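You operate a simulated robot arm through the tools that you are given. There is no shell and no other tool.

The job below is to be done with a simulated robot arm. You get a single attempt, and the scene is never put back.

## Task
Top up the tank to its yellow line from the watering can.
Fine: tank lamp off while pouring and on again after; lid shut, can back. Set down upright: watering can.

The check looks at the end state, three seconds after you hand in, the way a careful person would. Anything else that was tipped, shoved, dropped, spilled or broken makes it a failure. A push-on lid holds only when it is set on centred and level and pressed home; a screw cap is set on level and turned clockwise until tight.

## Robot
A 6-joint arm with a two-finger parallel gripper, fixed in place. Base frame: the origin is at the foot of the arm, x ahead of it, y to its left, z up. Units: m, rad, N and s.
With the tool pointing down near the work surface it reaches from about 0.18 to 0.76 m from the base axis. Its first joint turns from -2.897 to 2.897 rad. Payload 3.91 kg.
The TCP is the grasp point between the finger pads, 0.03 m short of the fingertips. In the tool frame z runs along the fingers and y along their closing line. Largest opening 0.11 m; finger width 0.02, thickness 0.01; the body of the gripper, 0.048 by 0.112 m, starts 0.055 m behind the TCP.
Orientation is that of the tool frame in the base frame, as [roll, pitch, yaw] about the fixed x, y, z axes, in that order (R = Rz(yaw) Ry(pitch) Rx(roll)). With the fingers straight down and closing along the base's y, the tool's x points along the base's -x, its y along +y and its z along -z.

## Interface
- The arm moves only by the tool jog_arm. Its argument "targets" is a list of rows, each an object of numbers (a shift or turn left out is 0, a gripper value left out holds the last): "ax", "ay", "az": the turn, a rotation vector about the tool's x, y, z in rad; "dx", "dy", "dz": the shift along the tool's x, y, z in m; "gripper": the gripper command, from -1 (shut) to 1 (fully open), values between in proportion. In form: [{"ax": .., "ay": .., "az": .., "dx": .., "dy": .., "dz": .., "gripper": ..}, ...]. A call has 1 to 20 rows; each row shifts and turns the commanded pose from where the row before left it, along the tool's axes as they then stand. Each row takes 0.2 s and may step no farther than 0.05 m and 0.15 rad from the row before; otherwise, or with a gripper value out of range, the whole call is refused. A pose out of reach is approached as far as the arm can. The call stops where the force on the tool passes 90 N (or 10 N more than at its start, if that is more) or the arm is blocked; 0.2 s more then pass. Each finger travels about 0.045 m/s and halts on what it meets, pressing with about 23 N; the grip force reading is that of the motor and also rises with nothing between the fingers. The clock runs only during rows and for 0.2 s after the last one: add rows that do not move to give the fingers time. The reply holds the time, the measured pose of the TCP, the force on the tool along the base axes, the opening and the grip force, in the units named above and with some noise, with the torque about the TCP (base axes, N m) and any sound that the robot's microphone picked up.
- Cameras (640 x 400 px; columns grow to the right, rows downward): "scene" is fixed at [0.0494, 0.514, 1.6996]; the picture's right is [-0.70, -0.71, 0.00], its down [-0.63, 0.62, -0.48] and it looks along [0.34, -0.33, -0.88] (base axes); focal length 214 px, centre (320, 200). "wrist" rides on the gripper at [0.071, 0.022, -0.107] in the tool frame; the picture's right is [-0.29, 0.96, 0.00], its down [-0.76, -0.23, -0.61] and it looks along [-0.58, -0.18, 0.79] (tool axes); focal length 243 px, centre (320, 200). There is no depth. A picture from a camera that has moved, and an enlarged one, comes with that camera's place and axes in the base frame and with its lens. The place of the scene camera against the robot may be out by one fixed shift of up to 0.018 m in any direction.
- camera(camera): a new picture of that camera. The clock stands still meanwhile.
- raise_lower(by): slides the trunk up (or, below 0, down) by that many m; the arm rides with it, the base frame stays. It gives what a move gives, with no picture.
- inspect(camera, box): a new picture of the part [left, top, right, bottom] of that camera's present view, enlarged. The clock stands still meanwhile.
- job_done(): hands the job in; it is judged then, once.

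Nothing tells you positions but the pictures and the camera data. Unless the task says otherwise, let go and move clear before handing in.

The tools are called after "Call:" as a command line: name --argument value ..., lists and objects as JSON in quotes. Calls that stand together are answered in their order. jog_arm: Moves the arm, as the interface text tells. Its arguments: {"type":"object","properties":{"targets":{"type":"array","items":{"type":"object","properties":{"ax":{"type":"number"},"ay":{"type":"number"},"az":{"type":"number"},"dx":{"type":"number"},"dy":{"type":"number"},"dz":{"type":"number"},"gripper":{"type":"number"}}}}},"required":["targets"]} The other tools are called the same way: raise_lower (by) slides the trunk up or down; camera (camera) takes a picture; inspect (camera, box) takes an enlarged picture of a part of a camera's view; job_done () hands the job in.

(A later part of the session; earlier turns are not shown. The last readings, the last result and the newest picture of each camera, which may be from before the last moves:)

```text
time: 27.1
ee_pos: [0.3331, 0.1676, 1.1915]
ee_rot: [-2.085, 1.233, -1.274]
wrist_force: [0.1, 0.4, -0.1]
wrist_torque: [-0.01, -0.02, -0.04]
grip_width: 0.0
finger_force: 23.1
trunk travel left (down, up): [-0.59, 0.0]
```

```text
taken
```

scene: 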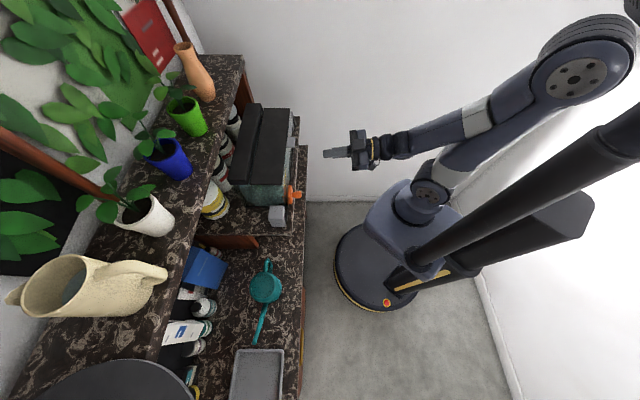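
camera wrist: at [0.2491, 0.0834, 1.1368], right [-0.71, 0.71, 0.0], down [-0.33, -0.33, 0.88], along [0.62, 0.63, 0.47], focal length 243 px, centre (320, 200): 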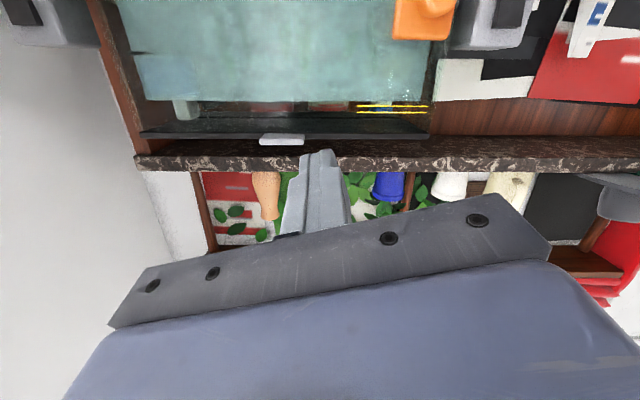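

Call:
inspect --camera "wrist" --box '[230, 100, 450, 200]'

Call:
inspect --camera "wrist" --box '[250, 115, 320, 165]'

Call:
inspect --camera "scene" --box '[270, 115, 350, 175]'

```text
2.91 times, centred on (340, 150) of wrist
camera zoom: at [0.2491, 0.0834, 1.1368], right [-0.71, 0.71, 0.0], down [-0.33, -0.33, 0.88], along [0.62, 0.63, 0.47], focal length 706 px, centre (262, 346)
```

zoom: 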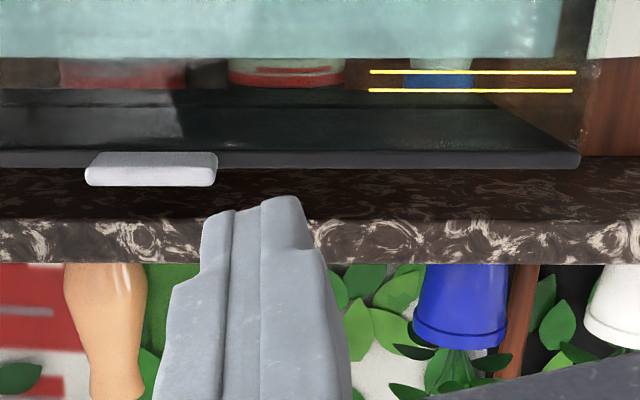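

```text
8.00 times, centred on (285, 140) of wrist
camera zoom: at [0.2491, 0.0834, 1.1368], right [-0.71, 0.71, 0.0], down [-0.33, -0.33, 0.88], along [0.62, 0.63, 0.47], focal length 1941 px, centre (600, 680)
```

zoom: 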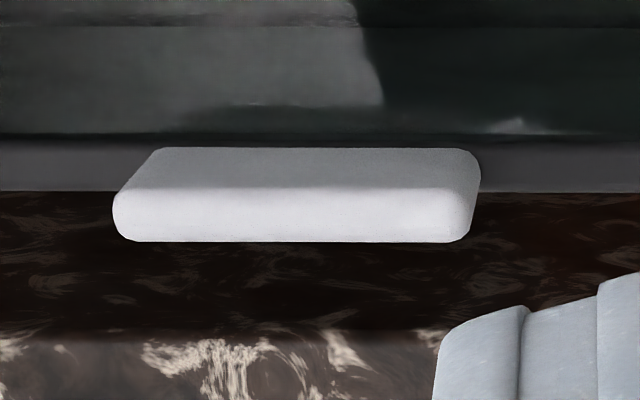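

```text
6.67 times, centred on (310, 145) of scene
camera zoom: at [0.0494, 0.514, 1.6996], right [-0.7, -0.71, 0.0], down [-0.63, 0.62, -0.48], along [0.34, -0.33, -0.88], focal length 1430 px, centre (387, 567)
```

zoom: 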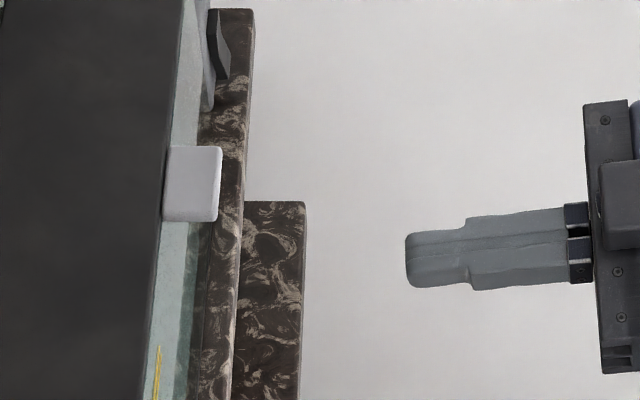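

At full trunk height the tool can lie horizontal, and I can see the tab from below: z 1.198–1.205, centred at l=-0.156, sticking out to n≈0.485. I'll line up the closed fingertips just under it.

Call:
jog_arm --targets '[{"dx": 0.0222, "dy": -0.034, "dz": 0.002}, {"ax": 0.0439, "ay": -0.1434}, {"dx": -0.0008, "dy": -0.0002, "dz": 0.04}, {"dx": -0.0008, "dy": -0.0002, "dz": 0.04}, {}]'

Call:
camera --camera "wrist"

Call:
inspect --camera "scene" --box '[260, 115, 340, 175]'

```text
time: 28.3
ee_pos: [0.417, 0.1781, 1.22]
ee_rot: [-1.645, 1.279, -0.852]
wrist_force: [-1.1, 0.0, 0.0]
wrist_torque: [0.0, 0.0, 0.0]
grip_width: 0.0
finger_force: 22.5
out of reach, approached as far as the arm can: row 2, 3, 4
trunk travel left (down, up): [-0.59, 0.0]
```

```text
taken
camera wrist: at [0.3398, 0.1015, 1.1501], right [-0.71, 0.7, 0.0], down [-0.41, -0.42, 0.81], along [0.57, 0.57, 0.59], focal length 243 px, centre (320, 200)
```

wrist: 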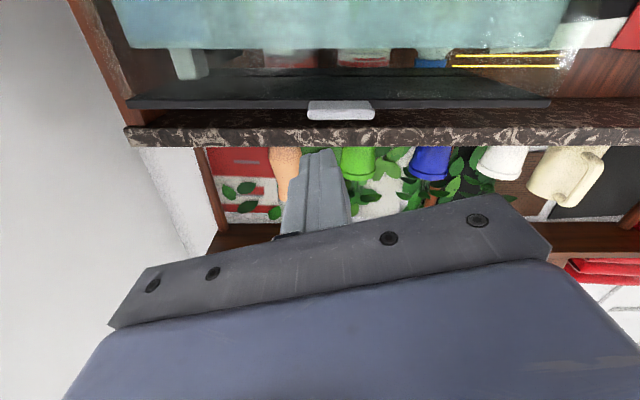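

```text
6.67 times, centred on (300, 145) of scene
camera zoom: at [0.0494, 0.514, 1.6996], right [-0.7, -0.71, 0.0], down [-0.63, 0.62, -0.48], along [0.34, -0.33, -0.88], focal length 1430 px, centre (453, 567)
```

zoom: 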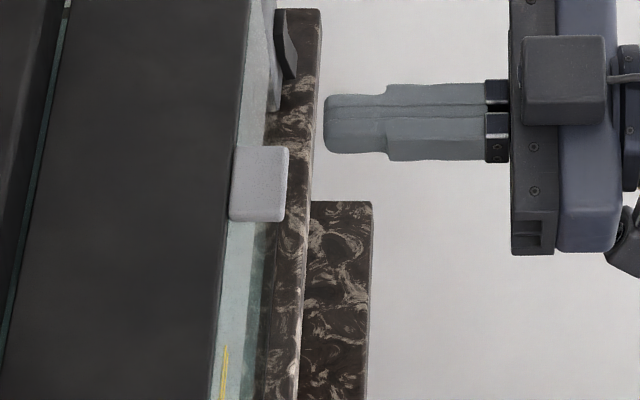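

Call:
raise_lower --by -0.05

Call:
jog_arm --targets '[{}, {}]'

```text
time: 29.3
ee_pos: [0.4162, 0.1772, 1.1708]
ee_rot: [-1.646, 1.275, -0.852]
wrist_force: [-0.2, 0.0, 0.8]
wrist_torque: [0.0, -0.02, 0.0]
grip_width: 0.0
finger_force: 22.9
trunk travel left (down, up): [-0.54, 0.05]
```

```text
time: 29.9
ee_pos: [0.4165, 0.1787, 1.1703]
ee_rot: [-1.646, 1.276, -0.852]
wrist_force: [-0.6, -0.4, -0.2]
wrist_torque: [-0.02, -0.01, 0.01]
grip_width: 0.0002
finger_force: 23.4
trunk travel left (down, up): [-0.54, 0.05]
```

Call:
jog_arm --targets '[{"az": 0.147}, {"az": 0.147}, {"dy": 0.0122, "dx": -0.0097}, {"dz": 0.02}, {}]'

Call:
camera --camera "wrist"

Call:
inspect --camera "scene" --box '[260, 115, 340, 175]'

```text
time: 31.1
ee_pos: [0.4223, 0.2013, 1.1814]
ee_rot: [3.092, 1.549, -2.4]
wrist_force: [0.0, -0.1, 1.0]
wrist_torque: [0.02, -0.02, 0.02]
grip_width: 0.0
finger_force: 22.9
trunk travel left (down, up): [-0.54, 0.05]
```

```text
taken
camera wrist: at [0.3286, 0.14, 1.1139], right [-0.68, 0.68, 0.29], down [-0.25, -0.58, 0.77], along [0.69, 0.45, 0.56], focal length 243 px, centre (320, 200)
```

wrist: 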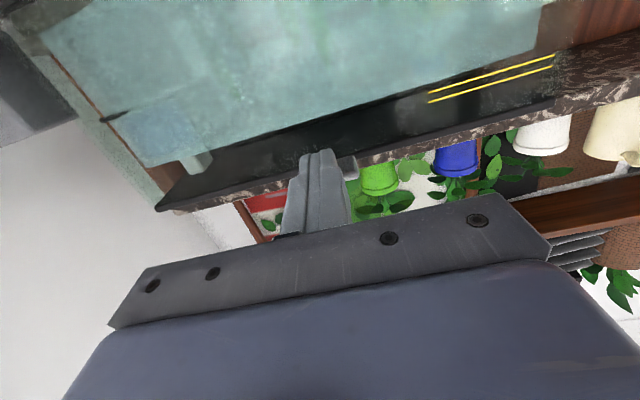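

```text
6.67 times, centred on (300, 145) of scene
camera zoom: at [0.0494, 0.514, 1.6996], right [-0.7, -0.71, 0.0], down [-0.63, 0.62, -0.48], along [0.34, -0.33, -0.88], focal length 1430 px, centre (453, 567)
```

zoom: 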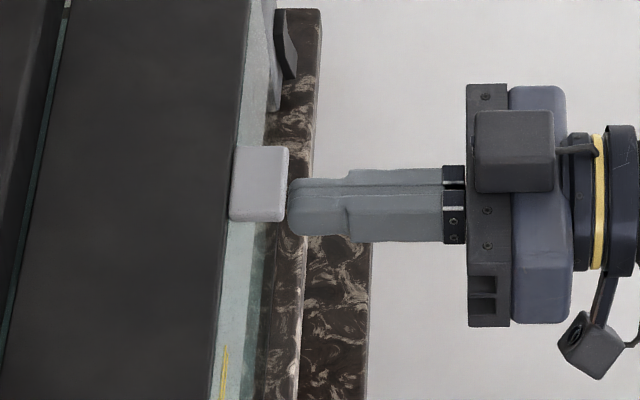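

Call:
jog_arm --targets '[{"dz": 0.014}, {"dz": 0.014}, {}, {"dx": -0.005}, {"dx": -0.005}, {"dx": -0.005}, {}]'

Call:
inspect --camera "scene" --box '[240, 95, 320, 175]'

Call:
camera --camera "wrist"

```text
time: 32.7
ee_pos: [0.439, 0.2186, 1.193]
ee_rot: [3.056, 1.545, -2.435]
wrist_force: [-18.8, -16.2, -20.4]
wrist_torque: [-0.38, 0.48, -0.01]
grip_width: 0.0002
finger_force: 23.5
trunk travel left (down, up): [-0.54, 0.05]
```

```text
5.00 times, centred on (280, 135) of scene
camera zoom: at [0.0494, 0.514, 1.6996], right [-0.7, -0.71, 0.0], down [-0.63, 0.62, -0.48], along [0.34, -0.33, -0.88], focal length 1072 px, centre (520, 525)
```

zoom: 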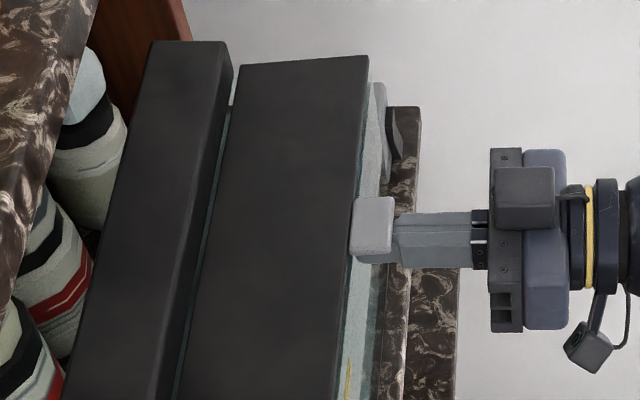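

```text
taken
camera wrist: at [0.3463, 0.1571, 1.1258], right [-0.67, 0.68, 0.29], down [-0.25, -0.58, 0.77], along [0.69, 0.45, 0.56], focal length 243 px, centre (320, 200)
```

wrist: 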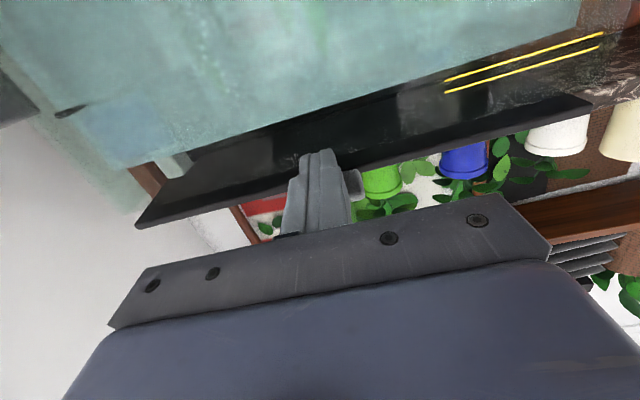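

Call:
jog_arm --targets '[{"dz": -0.003}, {"dz": -0.003}, {}]'

Call:
inspect --camera "scene" --box '[240, 95, 320, 175]'

```text
time: 33.5
ee_pos: [0.4385, 0.2173, 1.1967]
ee_rot: [-3.118, 1.552, -2.326]
wrist_force: [-0.3, -0.3, 0.6]
wrist_torque: [0.02, -0.01, -0.01]
grip_width: 0.0
finger_force: 23.1
trunk travel left (down, up): [-0.54, 0.05]
```

```text
5.00 times, centred on (280, 135) of scene
camera zoom: at [0.0494, 0.514, 1.6996], right [-0.7, -0.71, 0.0], down [-0.63, 0.62, -0.48], along [0.34, -0.33, -0.88], focal length 1072 px, centre (520, 525)
```

zoom: 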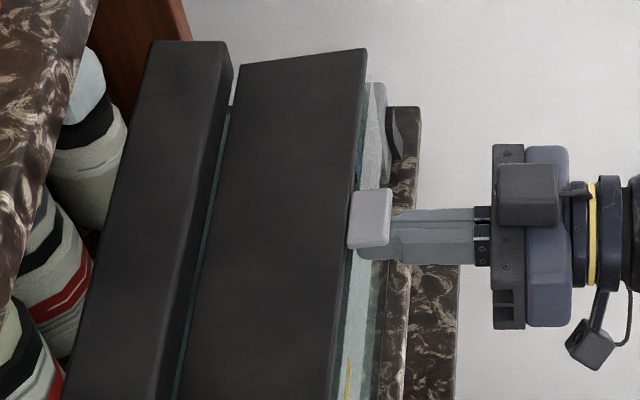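

The lid front is lifting on its hinge at n≈0.60 with almost no force. I'll follow the hinge arc upward.

Call:
jog_arm --targets '[{"dz": 0.0022, "dx": -0.0114}, {"dz": 0.0022, "dx": -0.0114}, {"dz": 0.0041, "dx": -0.0097}, {"dz": 0.0041, "dx": -0.0097}, {"dz": 0.0059, "dx": -0.0087}, {"dz": 0.0059, "dx": -0.0087}, {}]'

Call:
inspect --camera "scene" --box '[220, 85, 340, 185]'

Call:
camera --camera "wrist"

```text
time: 35.1
ee_pos: [0.457, 0.2361, 1.2554]
ee_rot: [-3.14, 1.548, -2.348]
wrist_force: [-0.5, -0.5, 0.1]
wrist_torque: [-0.06, 0.0, -0.01]
grip_width: 0.0001
finger_force: 23.3
trunk travel left (down, up): [-0.54, 0.05]
```

```text
4.00 times, centred on (280, 135) of scene
camera zoom: at [0.0494, 0.514, 1.6996], right [-0.7, -0.71, 0.0], down [-0.63, 0.62, -0.48], along [0.34, -0.33, -0.88], focal length 858 px, centre (480, 460)
```

zoom: 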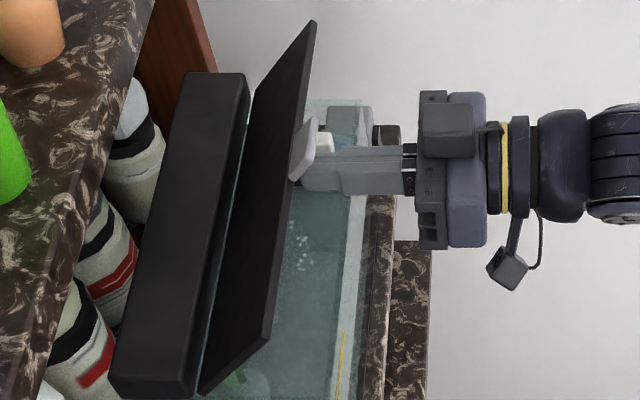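

```text
taken
camera wrist: at [0.3643, 0.1743, 1.1873], right [-0.68, 0.68, 0.29], down [-0.25, -0.58, 0.77], along [0.69, 0.45, 0.56], focal length 243 px, centre (320, 200)
```

wrist: 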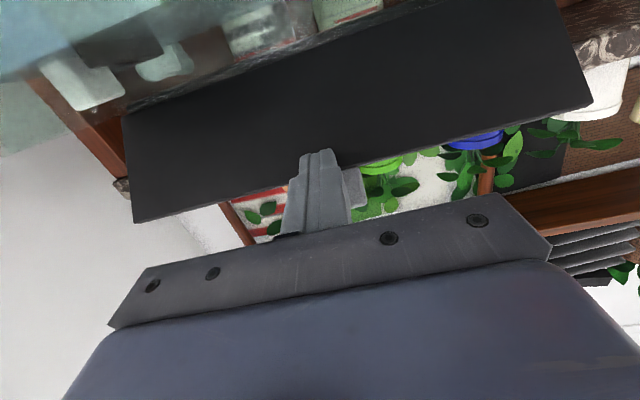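

Call:
jog_arm --targets '[{"dz": 0.0076, "dx": -0.0074}, {"dz": 0.0076, "dx": -0.0074}, {"dz": 0.0089, "dx": -0.0058}, {"dz": 0.0089, "dx": -0.0058}, {"dz": 0.0099, "dx": -0.0038}, {"dz": 0.0099, "dx": -0.0038}, {}]'

Call:
inspect --camera "scene" --box '[220, 85, 340, 185]'

Call:
camera --camera "wrist"

```text
time: 36.7
ee_pos: [0.4931, 0.2745, 1.2892]
ee_rot: [3.121, 1.548, -2.37]
wrist_force: [-0.1, -0.4, -1.0]
wrist_torque: [0.0, -0.01, -0.01]
grip_width: 0.0002
finger_force: 23.1
trunk travel left (down, up): [-0.54, 0.05]
```

```text
4.00 times, centred on (280, 135) of scene
camera zoom: at [0.0494, 0.514, 1.6996], right [-0.7, -0.71, 0.0], down [-0.63, 0.62, -0.48], along [0.34, -0.33, -0.88], focal length 858 px, centre (480, 460)
```

zoom: 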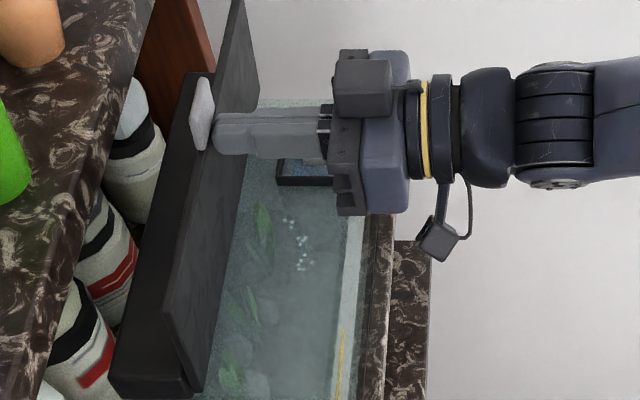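

```text
taken
camera wrist: at [0.4016, 0.2122, 1.2207], right [-0.68, 0.68, 0.29], down [-0.25, -0.58, 0.77], along [0.69, 0.45, 0.56], focal length 243 px, centre (320, 200)
```

wrist: 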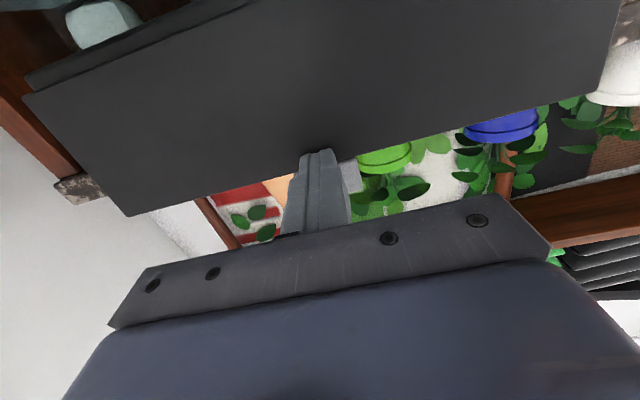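

Call:
jog_arm --targets '[{"dz": 0.0105, "dx": -0.0018}, {"dz": 0.0105, "dx": -0.0018}, {"dz": 0.01, "dx": 0.001}, {}]'

Call:
inspect --camera "scene" --box '[220, 85, 340, 185]'

Call:
camera --camera "wrist"

```text
time: 37.7
ee_pos: [0.5091, 0.2872, 1.29]
ee_rot: [3.113, 1.549, -2.376]
wrist_force: [-52.1, -45.1, -11.6]
wrist_torque: [-0.88, 0.55, 0.19]
grip_width: 0.0
finger_force: 22.7
trunk travel left (down, up): [-0.54, 0.05]
```

```text
4.00 times, centred on (280, 135) of scene
camera zoom: at [0.0494, 0.514, 1.6996], right [-0.7, -0.71, 0.0], down [-0.63, 0.62, -0.48], along [0.34, -0.33, -0.88], focal length 858 px, centre (480, 460)
```

zoom: 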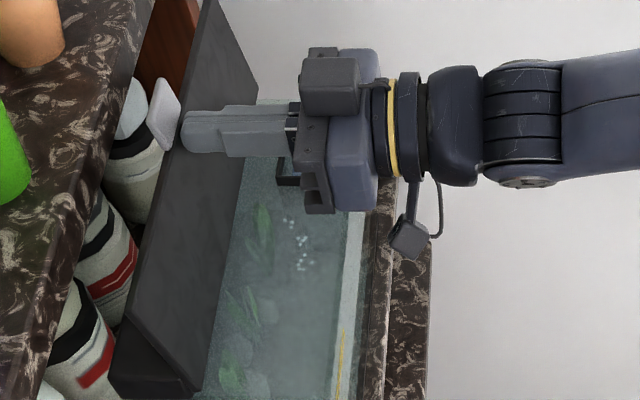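

```text
taken
camera wrist: at [0.4173, 0.2268, 1.2214], right [-0.67, 0.68, 0.29], down [-0.25, -0.58, 0.77], along [0.69, 0.45, 0.56], focal length 243 px, centre (320, 200)
```

wrist: 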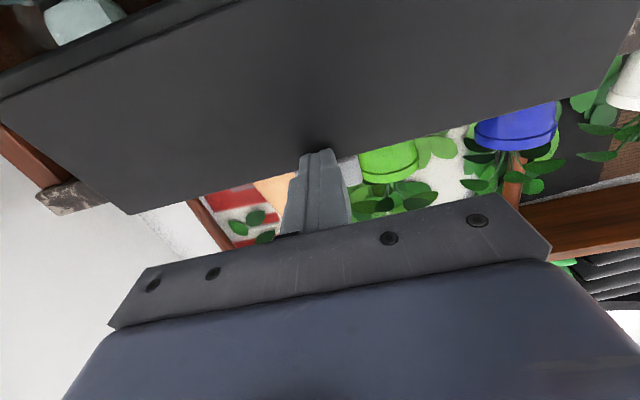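

The lid has reached its stop, with about 69 N of push. I'll back off and see whether it stays open.

Call:
jog_arm --targets '[{"dz": -0.01}, {"dz": -0.02}, {"dz": -0.03}, {"dz": -0.04}, {}, {}]'

Call:
inspect --camera "scene" --box '[200, 85, 340, 245]'

Call:
camera --camera "wrist"

```text
time: 39.1
ee_pos: [0.4455, 0.223, 1.2926]
ee_rot: [3.113, 1.548, -2.378]
wrist_force: [0.5, 0.9, 0.2]
wrist_torque: [-0.01, 0.0, 0.01]
grip_width: 0.0
finger_force: 23.1
trunk travel left (down, up): [-0.54, 0.05]
```

```text
2.50 times, centred on (270, 165) of scene
camera zoom: at [0.0494, 0.514, 1.6996], right [-0.7, -0.71, 0.0], down [-0.63, 0.62, -0.48], along [0.34, -0.33, -0.88], focal length 536 px, centre (445, 288)
```

zoom: 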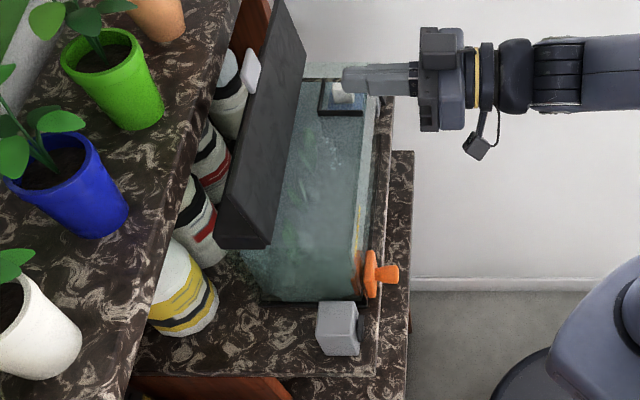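

```text
taken
camera wrist: at [0.3533, 0.1626, 1.2247], right [-0.68, 0.68, 0.29], down [-0.25, -0.58, 0.77], along [0.69, 0.45, 0.56], focal length 243 px, centre (320, 200)
```

wrist: 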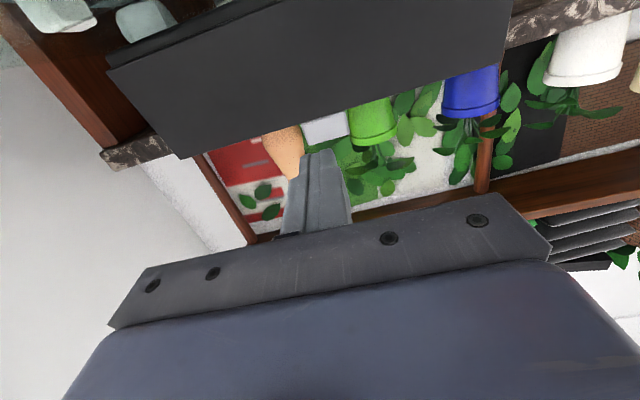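

The lid stays open, leaning back, and the tank hasn't moved. Next I'll withdraw, point the tool down, turn it so the fingers close along n, and go to the can.

Call:
jog_arm --targets '[{"dz": -0.045}, {"dz": -0.045}, {"dz": -0.045}, {"ay": 0.1408}, {"ay": 0.1408}, {"ay": 0.1408}, {"ay": 0.1408}, {"ay": 0.1408}, {"ay": 0.1408}, {"ay": 0.1408}, {"ay": 0.1408}, {"ay": 0.1408}, {"ay": 0.1408}, {"ay": 0.1408}, {"gripper": 1}]'

```text
time: 42.3
ee_pos: [0.3495, 0.1274, 1.2949]
ee_rot: [3.142, -0.002, -2.351]
wrist_force: [0.8, 0.5, -0.4]
wrist_torque: [-0.02, 0.0, 0.02]
grip_width: 0.0326
finger_force: 0.1
trunk travel left (down, up): [-0.54, 0.05]
```

Call:
jog_arm --targets '[{"az": -0.1428}, {"az": -0.1428}, {"az": -0.1428}, {"az": -0.1428}, {"az": -0.1428}, {"az": -0.1428}, {"az": -0.1428}, {"az": -0.1428}, {"az": -0.1428}, {"az": -0.1428}, {"az": -0.1428}, {"dx": -0.0494}, {"dx": -0.0494}, {"dx": -0.0494}, {"dx": -0.0494}, {"dx": -0.0494}, {"dx": -0.0494}, {"dx": -0.0494}, {"dx": -0.0494}, {}]'

Call:
camera --camera "wrist"

Call:
camera --camera "scene"

```text
time: 46.5
ee_pos: [0.0682, 0.4065, 1.2981]
ee_rot: [3.141, 0.001, -0.781]
wrist_force: [-1.1, -0.4, 0.0]
wrist_torque: [-0.03, -0.02, -0.01]
grip_width: 0.1099
finger_force: 0.0
trunk travel left (down, up): [-0.54, 0.05]
```

```text
taken
camera wrist: at [0.1037, 0.3412, 1.4047], right [-0.88, -0.48, 0.0], down [-0.38, 0.7, 0.61], along [-0.29, 0.53, -0.79], focal length 243 px, centre (320, 200)
```

wrist: 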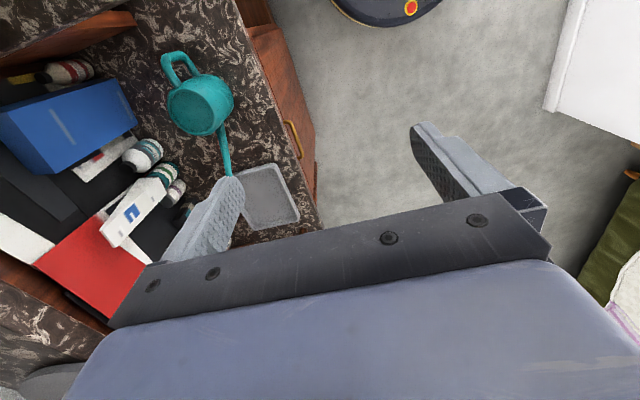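

```text
taken
```

scene: 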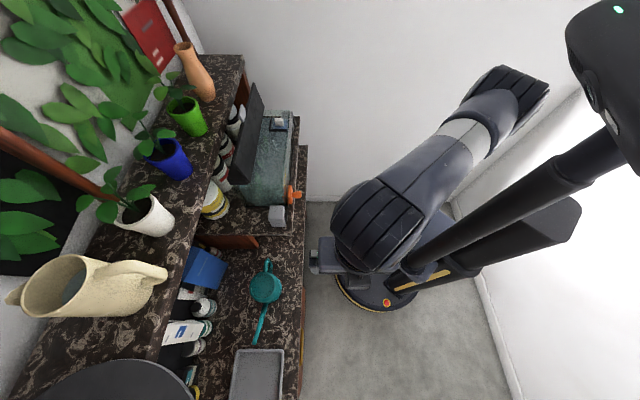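

Call:
inspect --camera "wrist" --box '[130, 30, 270, 190]'

Call:
inspect --camera "scene" --box '[225, 245, 300, 355]'

```text
2.50 times, centred on (200, 110) of wrist
camera zoom: at [0.1037, 0.3412, 1.4047], right [-0.88, -0.48, 0.0], down [-0.38, 0.7, 0.61], along [-0.29, 0.53, -0.79], focal length 606 px, centre (620, 425)
```

zoom: 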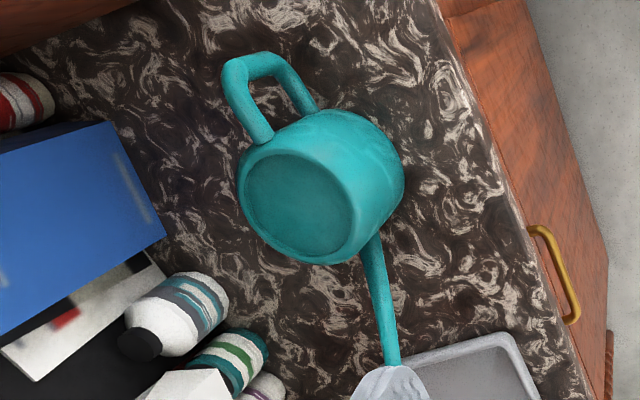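

```text
3.64 times, centred on (262, 300) of scene
camera zoom: at [0.0494, 0.514, 1.6996], right [-0.7, -0.71, 0.0], down [-0.63, 0.62, -0.48], along [0.34, -0.33, -0.88], focal length 780 px, centre (529, -164)
```

zoom: 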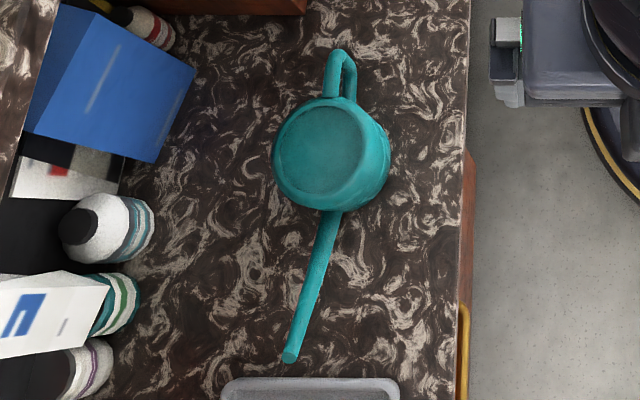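

The can's centre comes out again at n≈0.569, l≈0.235. I'll lower the trunk, then move in over it.

Call:
raise_lower --by -0.23

Call:
jog_arm --targets '[{"dy": -0.04}, {"dy": -0.04}, {"dy": -0.04}, {"dy": -0.04}, {}]'

Call:
camera --camera "wrist"

Call:
camera --camera "scene"

```text
time: 48.9
ee_pos: [0.0707, 0.4063, 1.0678]
ee_rot: [-3.141, -0.001, -0.78]
wrist_force: [-0.1, -0.7, -0.3]
wrist_torque: [0.04, 0.01, -0.03]
grip_width: 0.1101
finger_force: 0.1
trunk travel left (down, up): [-0.31, 0.28]
```

```text
time: 50.1
ee_pos: [0.1813, 0.5194, 1.0701]
ee_rot: [3.141, 0.001, -0.781]
wrist_force: [0.2, 0.1, -0.3]
wrist_torque: [0.01, 0.01, 0.02]
grip_width: 0.1101
finger_force: 0.0
trunk travel left (down, up): [-0.31, 0.28]
```

```text
taken
camera wrist: at [0.215, 0.4543, 1.1782], right [-0.88, -0.48, 0.0], down [-0.38, 0.7, 0.61], along [-0.29, 0.53, -0.79], focal length 243 px, centre (320, 200)
```

wrist: 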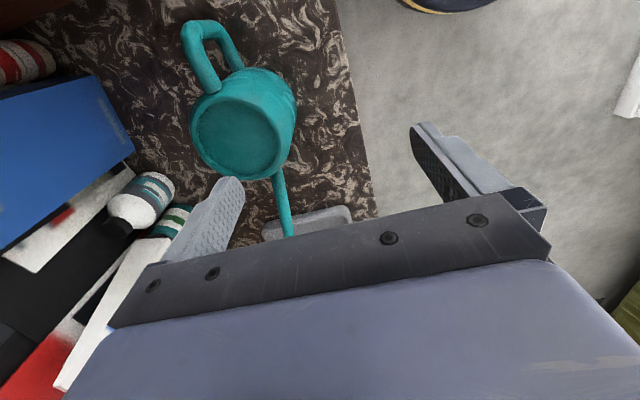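

```text
taken
```

scene: 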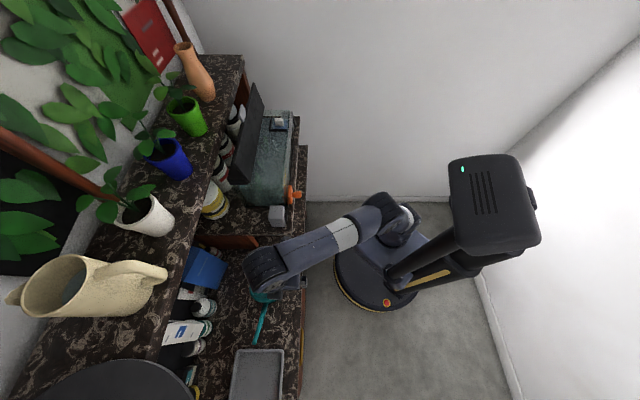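

Call:
inspect --camera "wrist" --box '[160, 10, 340, 240]'

```text
1.74 times, centred on (250, 125) of wrist
camera zoom: at [0.215, 0.4543, 1.1782], right [-0.88, -0.48, 0.0], down [-0.38, 0.7, 0.61], along [-0.29, 0.53, -0.79], focal length 422 px, centre (442, 330)
```

zoom: 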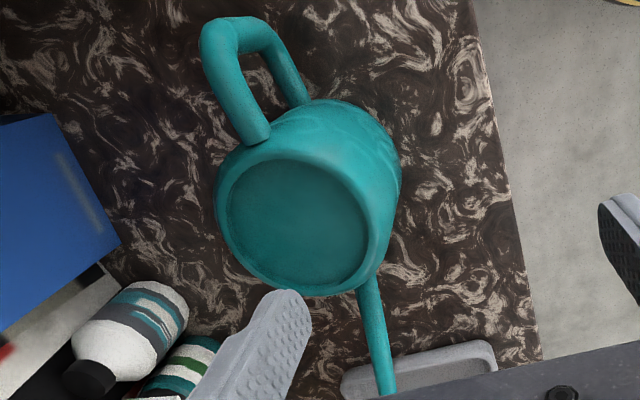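

Call:
jog_arm --targets '[{"dy": -0.0373, "dx": 0.0033}, {"dy": -0.0373, "dx": 0.0033}, {}]'

Call:
camera --camera "wrist"

Call:
inspect --camera "scene" --box '[150, 180, 340, 350]'

```text
time: 50.9
ee_pos: [0.2259, 0.5433, 1.0454]
ee_rot: [-3.139, 0.002, -0.779]
wrist_force: [0.2, -0.4, -0.7]
wrist_torque: [0.02, 0.01, -0.05]
grip_width: 0.1099
finger_force: 0.0
out of reach, approached as far as the arm can: row 1, 2
trunk travel left (down, up): [-0.31, 0.28]
```

```text
taken
camera wrist: at [0.2621, 0.4786, 1.1538], right [-0.88, -0.48, 0.0], down [-0.38, 0.7, 0.61], along [-0.29, 0.54, -0.79], focal length 243 px, centre (320, 200)
```

wrist: 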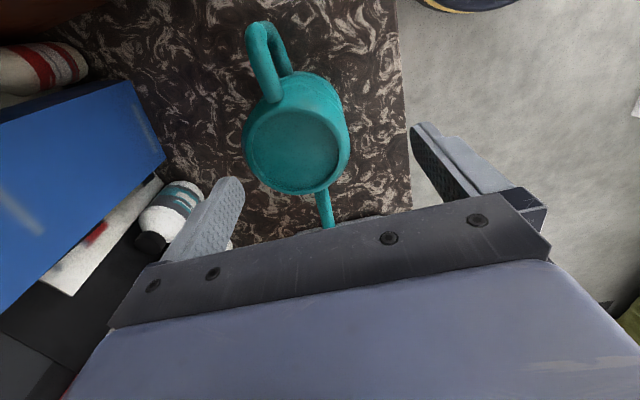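

```text
2.35 times, centred on (245, 265) of scene
camera zoom: at [0.0494, 0.514, 1.6996], right [-0.7, -0.71, 0.0], down [-0.63, 0.62, -0.48], along [0.34, -0.33, -0.88], focal length 505 px, centre (496, 47)
```

zoom: 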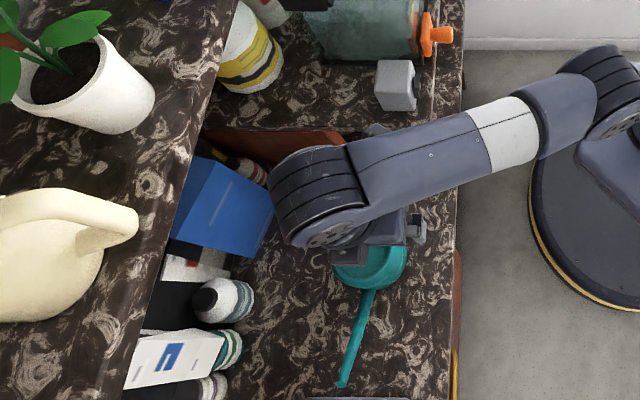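

That's out of reach at this relative height. I'll back off, raise the trunk, lower the arm relative to it, and come in again.

Call:
jog_arm --targets '[{"dy": 0.045}, {"dy": 0.045}, {}]'

Call:
raise_lower --by 0.18

Call:
jog_arm --targets '[{"dz": 0.045}, {"dz": 0.045}, {"dz": 0.045}, {"dz": 0.045}, {}]'

```text
time: 51.7
ee_pos: [0.1619, 0.4795, 1.0432]
ee_rot: [-3.141, -0.002, -0.78]
wrist_force: [-0.8, 0.2, 1.2]
wrist_torque: [0.02, 0.02, 0.01]
grip_width: 0.1102
finger_force: 0.1
trunk travel left (down, up): [-0.31, 0.28]
```

```text
time: 53.7
ee_pos: [0.1621, 0.4805, 1.2234]
ee_rot: [3.141, 0.0, -0.778]
wrist_force: [-0.2, 1.1, -0.4]
wrist_torque: [0.0, 0.01, 0.02]
grip_width: 0.11
finger_force: 0.1
trunk travel left (down, up): [-0.49, 0.1]
```

```text
time: 54.9
ee_pos: [0.1596, 0.4766, 1.0396]
ee_rot: [-3.14, 0.0, -0.78]
wrist_force: [0.1, 0.8, -0.5]
wrist_torque: [0.02, 0.01, 0.03]
grip_width: 0.1098
finger_force: 0.0
trunk travel left (down, up): [-0.49, 0.1]
```

Call:
jog_arm --targets '[{"dy": -0.04, "dx": -0.0028}, {"dy": -0.04, "dx": -0.0028}, {"dy": -0.04, "dx": -0.0027}, {}, {}]'

Call:
camera --camera "wrist"

Call:
inspect --camera "scene" --box '[100, 180, 340, 350]'

```text
time: 56.1
ee_pos: [0.2401, 0.5674, 1.041]
ee_rot: [3.141, 0.0, -0.778]
wrist_force: [-0.7, 0.4, 0.5]
wrist_torque: [-0.02, 0.0, -0.02]
grip_width: 0.11
finger_force: 0.0
trunk travel left (down, up): [-0.49, 0.1]
```

```text
taken
camera wrist: at [0.2738, 0.5022, 1.1498], right [-0.88, -0.48, 0.0], down [-0.38, 0.7, 0.61], along [-0.29, 0.53, -0.79], focal length 243 px, centre (320, 200)
```

wrist: 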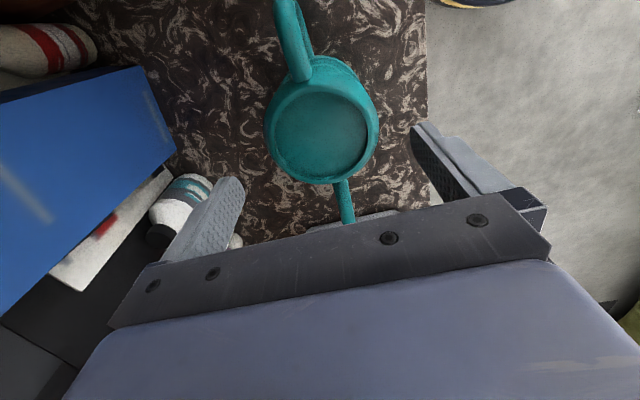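

```text
2.35 times, centred on (220, 265) of scene
camera zoom: at [0.0494, 0.514, 1.6996], right [-0.7, -0.71, 0.0], down [-0.63, 0.62, -0.48], along [0.34, -0.33, -0.88], focal length 505 px, centre (555, 47)
```

zoom: 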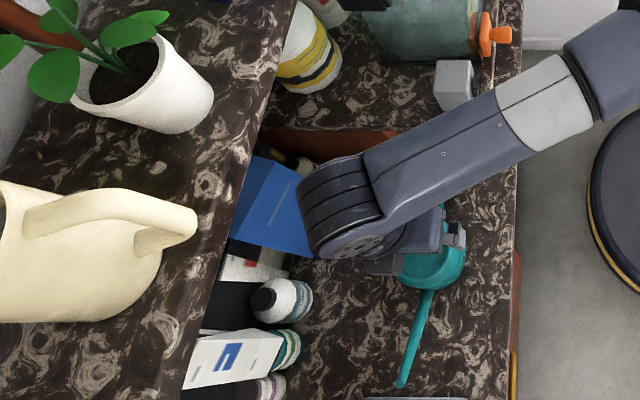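

The gripper is centred over the can, so I'll descend around the body.

Call:
jog_arm --targets '[{"dz": 0.0375, "dy": 0.001}, {"dz": 0.0375, "dy": 0.001}, {"dz": 0.0375}, {}]'

Call:
camera --camera "wrist"

Call:
inspect --camera "scene" --box '[200, 220, 320, 350]'

```text
time: 57.1
ee_pos: [0.2387, 0.5695, 0.9294]
ee_rot: [-3.141, 0.0, -0.779]
wrist_force: [0.7, 0.0, 0.0]
wrist_torque: [-0.01, 0.01, -0.01]
grip_width: 0.11
finger_force: 0.1
trunk travel left (down, up): [-0.49, 0.1]
```

```text
taken
camera wrist: at [0.2737, 0.5041, 1.0373], right [-0.88, -0.48, 0.0], down [-0.38, 0.7, 0.61], along [-0.29, 0.53, -0.79], focal length 243 px, centre (320, 200)
```

wrist: 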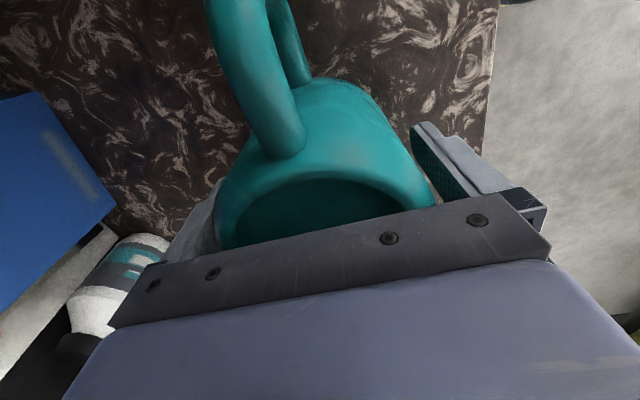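

```text
3.08 times, centred on (260, 285) of scene
camera zoom: at [0.0494, 0.514, 1.6996], right [-0.7, -0.71, 0.0], down [-0.63, 0.62, -0.48], along [0.34, -0.33, -0.88], focal length 660 px, centre (505, -62)
```

zoom: 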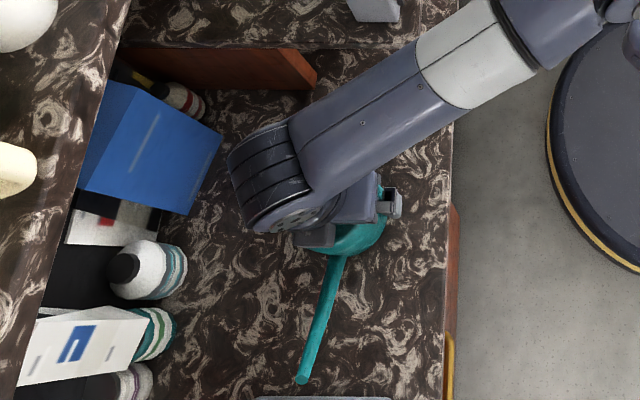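

Call:
jog_arm --targets '[{"gripper": -1}, {}, {}, {}]'

Call:
camera --camera "wrist"

```text
time: 58.1
ee_pos: [0.2387, 0.5703, 0.9296]
ee_rot: [-3.139, 0.0, -0.78]
wrist_force: [-0.7, -1.0, 1.1]
wrist_torque: [0.0, 0.0, -0.03]
grip_width: 0.0895
finger_force: 22.8
trunk travel left (down, up): [-0.49, 0.1]
```

```text
taken
camera wrist: at [0.2735, 0.5039, 1.0376], right [-0.88, -0.48, 0.0], down [-0.38, 0.7, 0.61], along [-0.29, 0.53, -0.79], focal length 243 px, centre (320, 200)
```

wrist: 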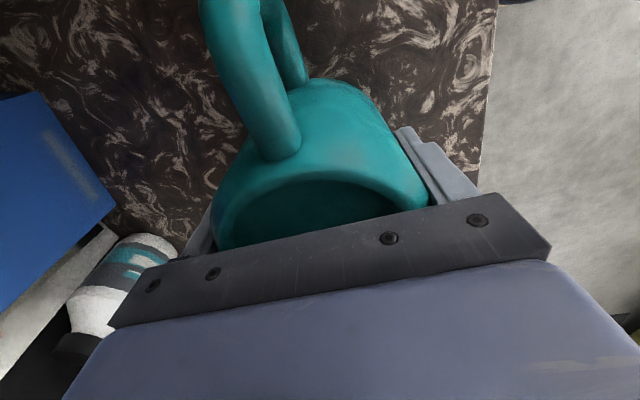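

Gripped, 0.0895 m wide. I'll lift slowly and check the weight.

Call:
jog_arm --targets '[{"dz": -0.005}, {"dz": -0.01}, {"dz": -0.015}, {}, {}]'

Call:
inspect --camera "scene" --box '[200, 220, 320, 350]'

```text
time: 59.3
ee_pos: [0.2394, 0.5694, 0.9613]
ee_rot: [3.141, -0.001, -0.779]
wrist_force: [-0.1, 0.1, -5.9]
wrist_torque: [0.01, -0.04, -0.02]
grip_width: 0.0897
finger_force: 23.2
trunk travel left (down, up): [-0.49, 0.1]
```

```text
3.08 times, centred on (260, 285) of scene
camera zoom: at [0.0494, 0.514, 1.6996], right [-0.7, -0.71, 0.0], down [-0.63, 0.62, -0.48], along [0.34, -0.33, -0.88], focal length 660 px, centre (505, -62)
```

zoom: 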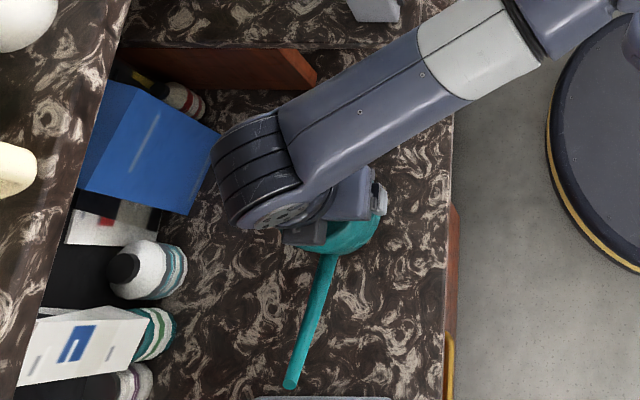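

The load is about 5.9 N, so roughly 0.6 kg, and the can hangs level. I'll draw it back, raise it, and carry it over to the tank.

Call:
jog_arm --targets '[{"dz": -0.015}, {"dy": 0.02}, {"dy": 0.03}, {"dy": 0.035}, {"dy": 0.035}, {"dy": 0.03}, {"dy": 0.03}, {}]'

Call:
raise_lower --by 0.1

Call:
jog_arm --targets '[{"dz": -0.02}, {"dz": -0.03}, {"dz": -0.03}, {"dz": -0.03}, {"dz": -0.03}, {"dz": -0.03}, {"dz": -0.03}, {"dz": -0.03}, {"dz": -0.025}, {}, {}]'

Call:
camera --camera "wrist"

Call:
camera --camera "scene"

```text
time: 61.1
ee_pos: [0.113, 0.4395, 0.9778]
ee_rot: [3.141, 0.0, -0.781]
wrist_force: [-0.4, -0.3, -6.2]
wrist_torque: [-0.02, -0.03, -0.02]
grip_width: 0.0896
finger_force: 22.7
trunk travel left (down, up): [-0.49, 0.1]
```

```text
time: 62.4
ee_pos: [0.113, 0.439, 1.0778]
ee_rot: [3.141, -0.001, -0.779]
wrist_force: [-0.3, 0.0, -6.0]
wrist_torque: [0.01, 0.01, 0.01]
grip_width: 0.0896
finger_force: 22.5
trunk travel left (down, up): [-0.59, 0.0]
```

```text
time: 64.8
ee_pos: [0.1118, 0.4424, 1.3318]
ee_rot: [-3.141, 0.0, -0.78]
wrist_force: [0.1, -0.1, -6.5]
wrist_torque: [0.01, -0.01, 0.01]
grip_width: 0.0894
finger_force: 22.9
trunk travel left (down, up): [-0.59, 0.0]
```

```text
taken
camera wrist: at [0.1466, 0.3771, 1.4415], right [-0.88, -0.48, 0.0], down [-0.38, 0.7, 0.61], along [-0.29, 0.53, -0.79], focal length 243 px, centre (320, 200)
```

wrist: 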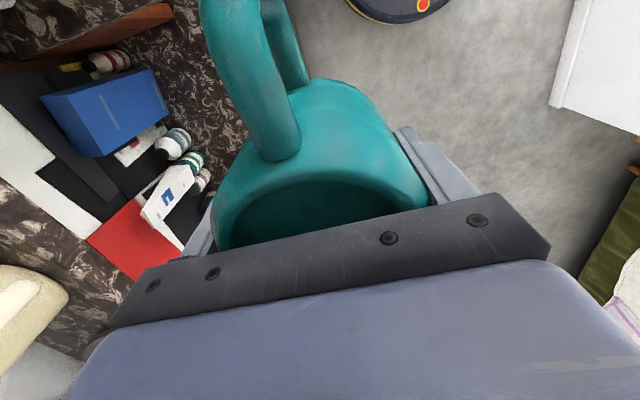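

```text
taken
```

scene: 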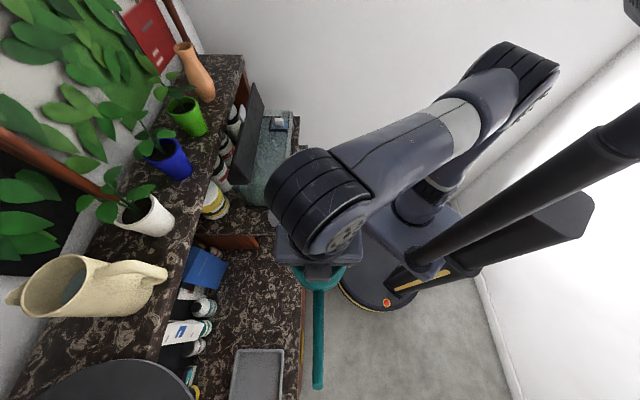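

Call:
jog_arm --targets '[{"dx": 0.02}, {"dx": 0.04}, {"dx": 0.04}, {"dx": 0.04}, {"dx": 0.04}, {"dx": 0.04}, {"dx": 0.04}, {"dx": 0.04}, {"dx": 0.04}, {"dx": 0.04}, {"dx": 0.04}, {"dx": 0.04}, {"dx": 0.04}, {"dx": 0.02}, {}, {}]'

Call:
camera --camera "wrist"

Call:
camera --camera "scene"

```text
time: 68.2
ee_pos: [0.4816, 0.0734, 1.3308]
ee_rot: [-3.141, -0.001, -0.78]
wrist_force: [-0.2, 0.3, -5.8]
wrist_torque: [-0.03, 0.02, 0.05]
grip_width: 0.0897
finger_force: 23.2
trunk travel left (down, up): [-0.59, 0.0]
```

```text
taken
camera wrist: at [0.5156, 0.0081, 1.4386], right [-0.88, -0.48, 0.0], down [-0.38, 0.7, 0.61], along [-0.29, 0.53, -0.79], focal length 243 px, centre (320, 200)
```

wrist: 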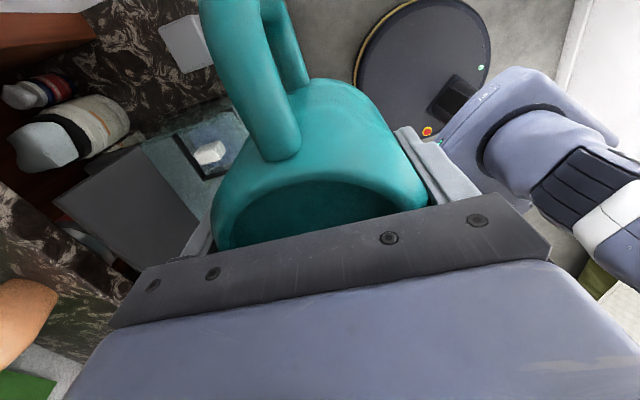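

```text
taken
```

scene: 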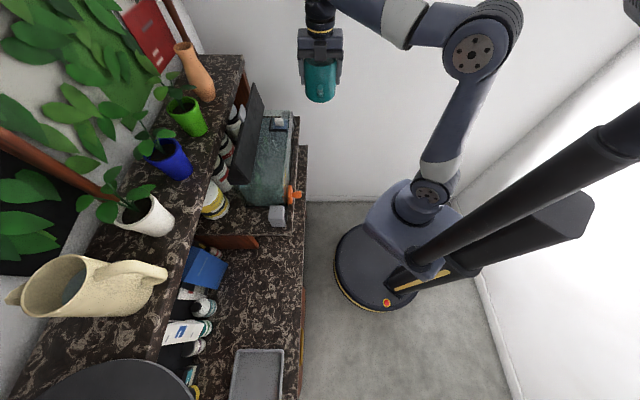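

Call:
inspect --camera "scene" --box '[240, 100, 310, 220]'

Call:
inspect --camera "scene" --box '[270, 165, 305, 205]'

Call:
inspect --camera "scene" --box '[240, 180, 300, 215]'

Call:
inspect --camera "scene" --box '[290, 20, 350, 110]'

```text
3.33 times, centred on (275, 160) of scene
camera zoom: at [0.0494, 0.514, 1.6996], right [-0.7, -0.71, 0.0], down [-0.63, 0.62, -0.48], along [0.34, -0.33, -0.88], focal length 715 px, centre (470, 333)
```

zoom: 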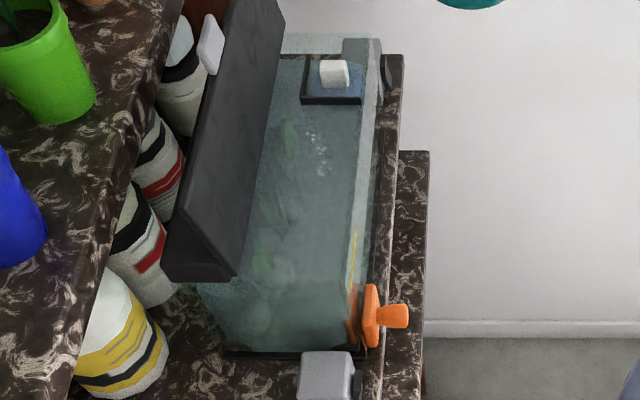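

```text
10.00 times, centred on (288, 185) of scene
camera zoom: at [0.0494, 0.514, 1.6996], right [-0.7, -0.71, 0.0], down [-0.63, 0.62, -0.48], along [0.34, -0.33, -0.88], focal length 2145 px, centre (645, 350)
```

zoom: 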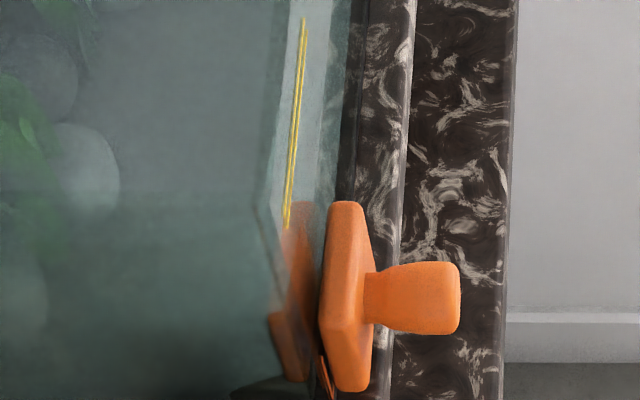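

```text
10.67 times, centred on (270, 198) of scene
camera zoom: at [0.0494, 0.514, 1.6996], right [-0.7, -0.71, 0.0], down [-0.63, 0.62, -0.48], along [0.34, -0.33, -0.88], focal length 2288 px, centre (853, 227)
```

zoom: 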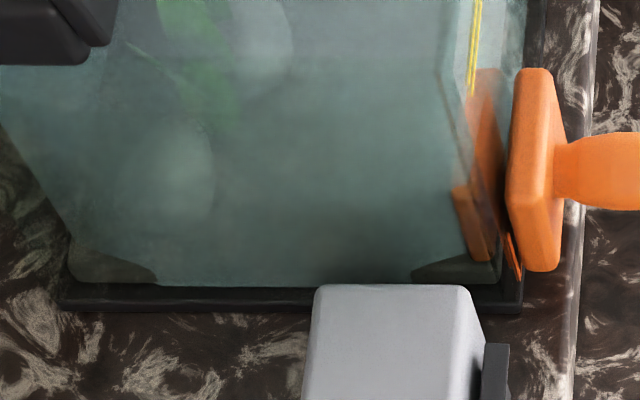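

```text
4.44 times, centred on (320, 65) of scene
camera zoom: at [0.0494, 0.514, 1.6996], right [-0.7, -0.71, 0.0], down [-0.63, 0.62, -0.48], along [0.34, -0.33, -0.88], focal length 953 px, centre (320, 800)
```

zoom: 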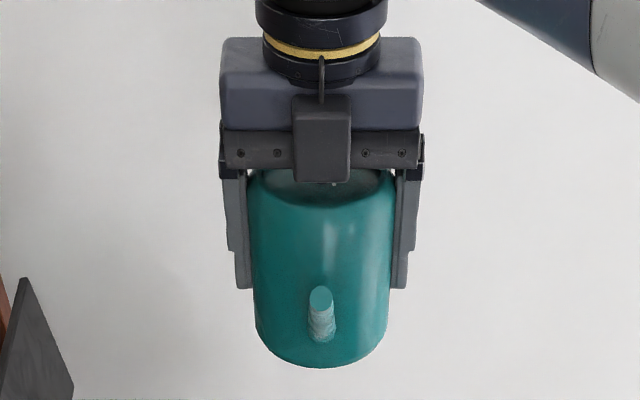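

The can hangs level with its spout pointing left. I'll turn it so the spout points into the cabinet; then the can stays in front of the tank and only the spout reaches over the rim.

Call:
jog_arm --targets '[{"az": 0.1047}, {"az": 0.1047}, {"az": 0.1047}, {"az": 0.1047}, {"az": 0.1047}, {"az": 0.1047}, {"az": 0.1047}, {"az": 0.1047}, {"az": 0.1047}, {"az": 0.1047}, {"az": 0.1047}, {"az": 0.1047}, {"az": 0.1047}, {"az": 0.1047}, {"az": 0.1047}, {}]'

Call:
camera --camera "wrist"

Call:
camera --camera "scene"

```text
time: 71.6
ee_pos: [0.4835, 0.0741, 1.3324]
ee_rot: [-3.142, 0.0, -2.352]
wrist_force: [0.0, 0.1, -5.2]
wrist_torque: [-0.03, 0.01, 0.01]
grip_width: 0.0897
finger_force: 22.4
trunk travel left (down, up): [-0.59, 0.0]
```

```text
taken
camera wrist: at [0.4169, 0.0397, 1.4402], right [-0.47, 0.88, 0.0], down [0.7, 0.38, 0.61], along [0.53, 0.29, -0.79], focal length 243 px, centre (320, 200)
```

wrist: 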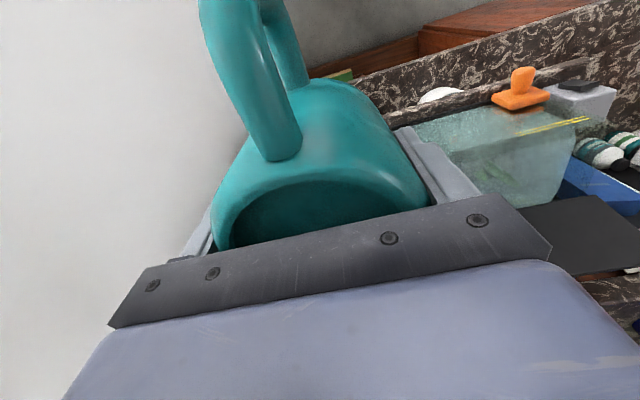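

```text
taken
```

scene: 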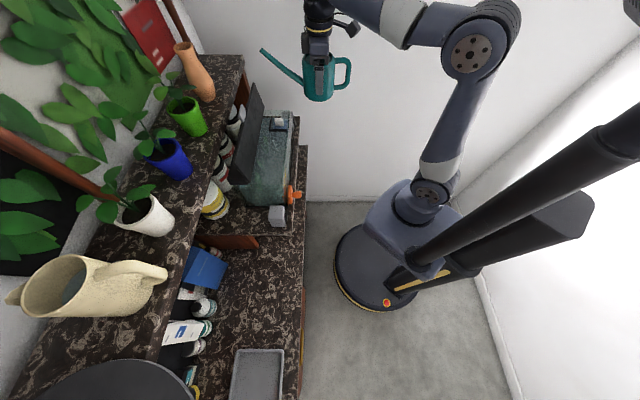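

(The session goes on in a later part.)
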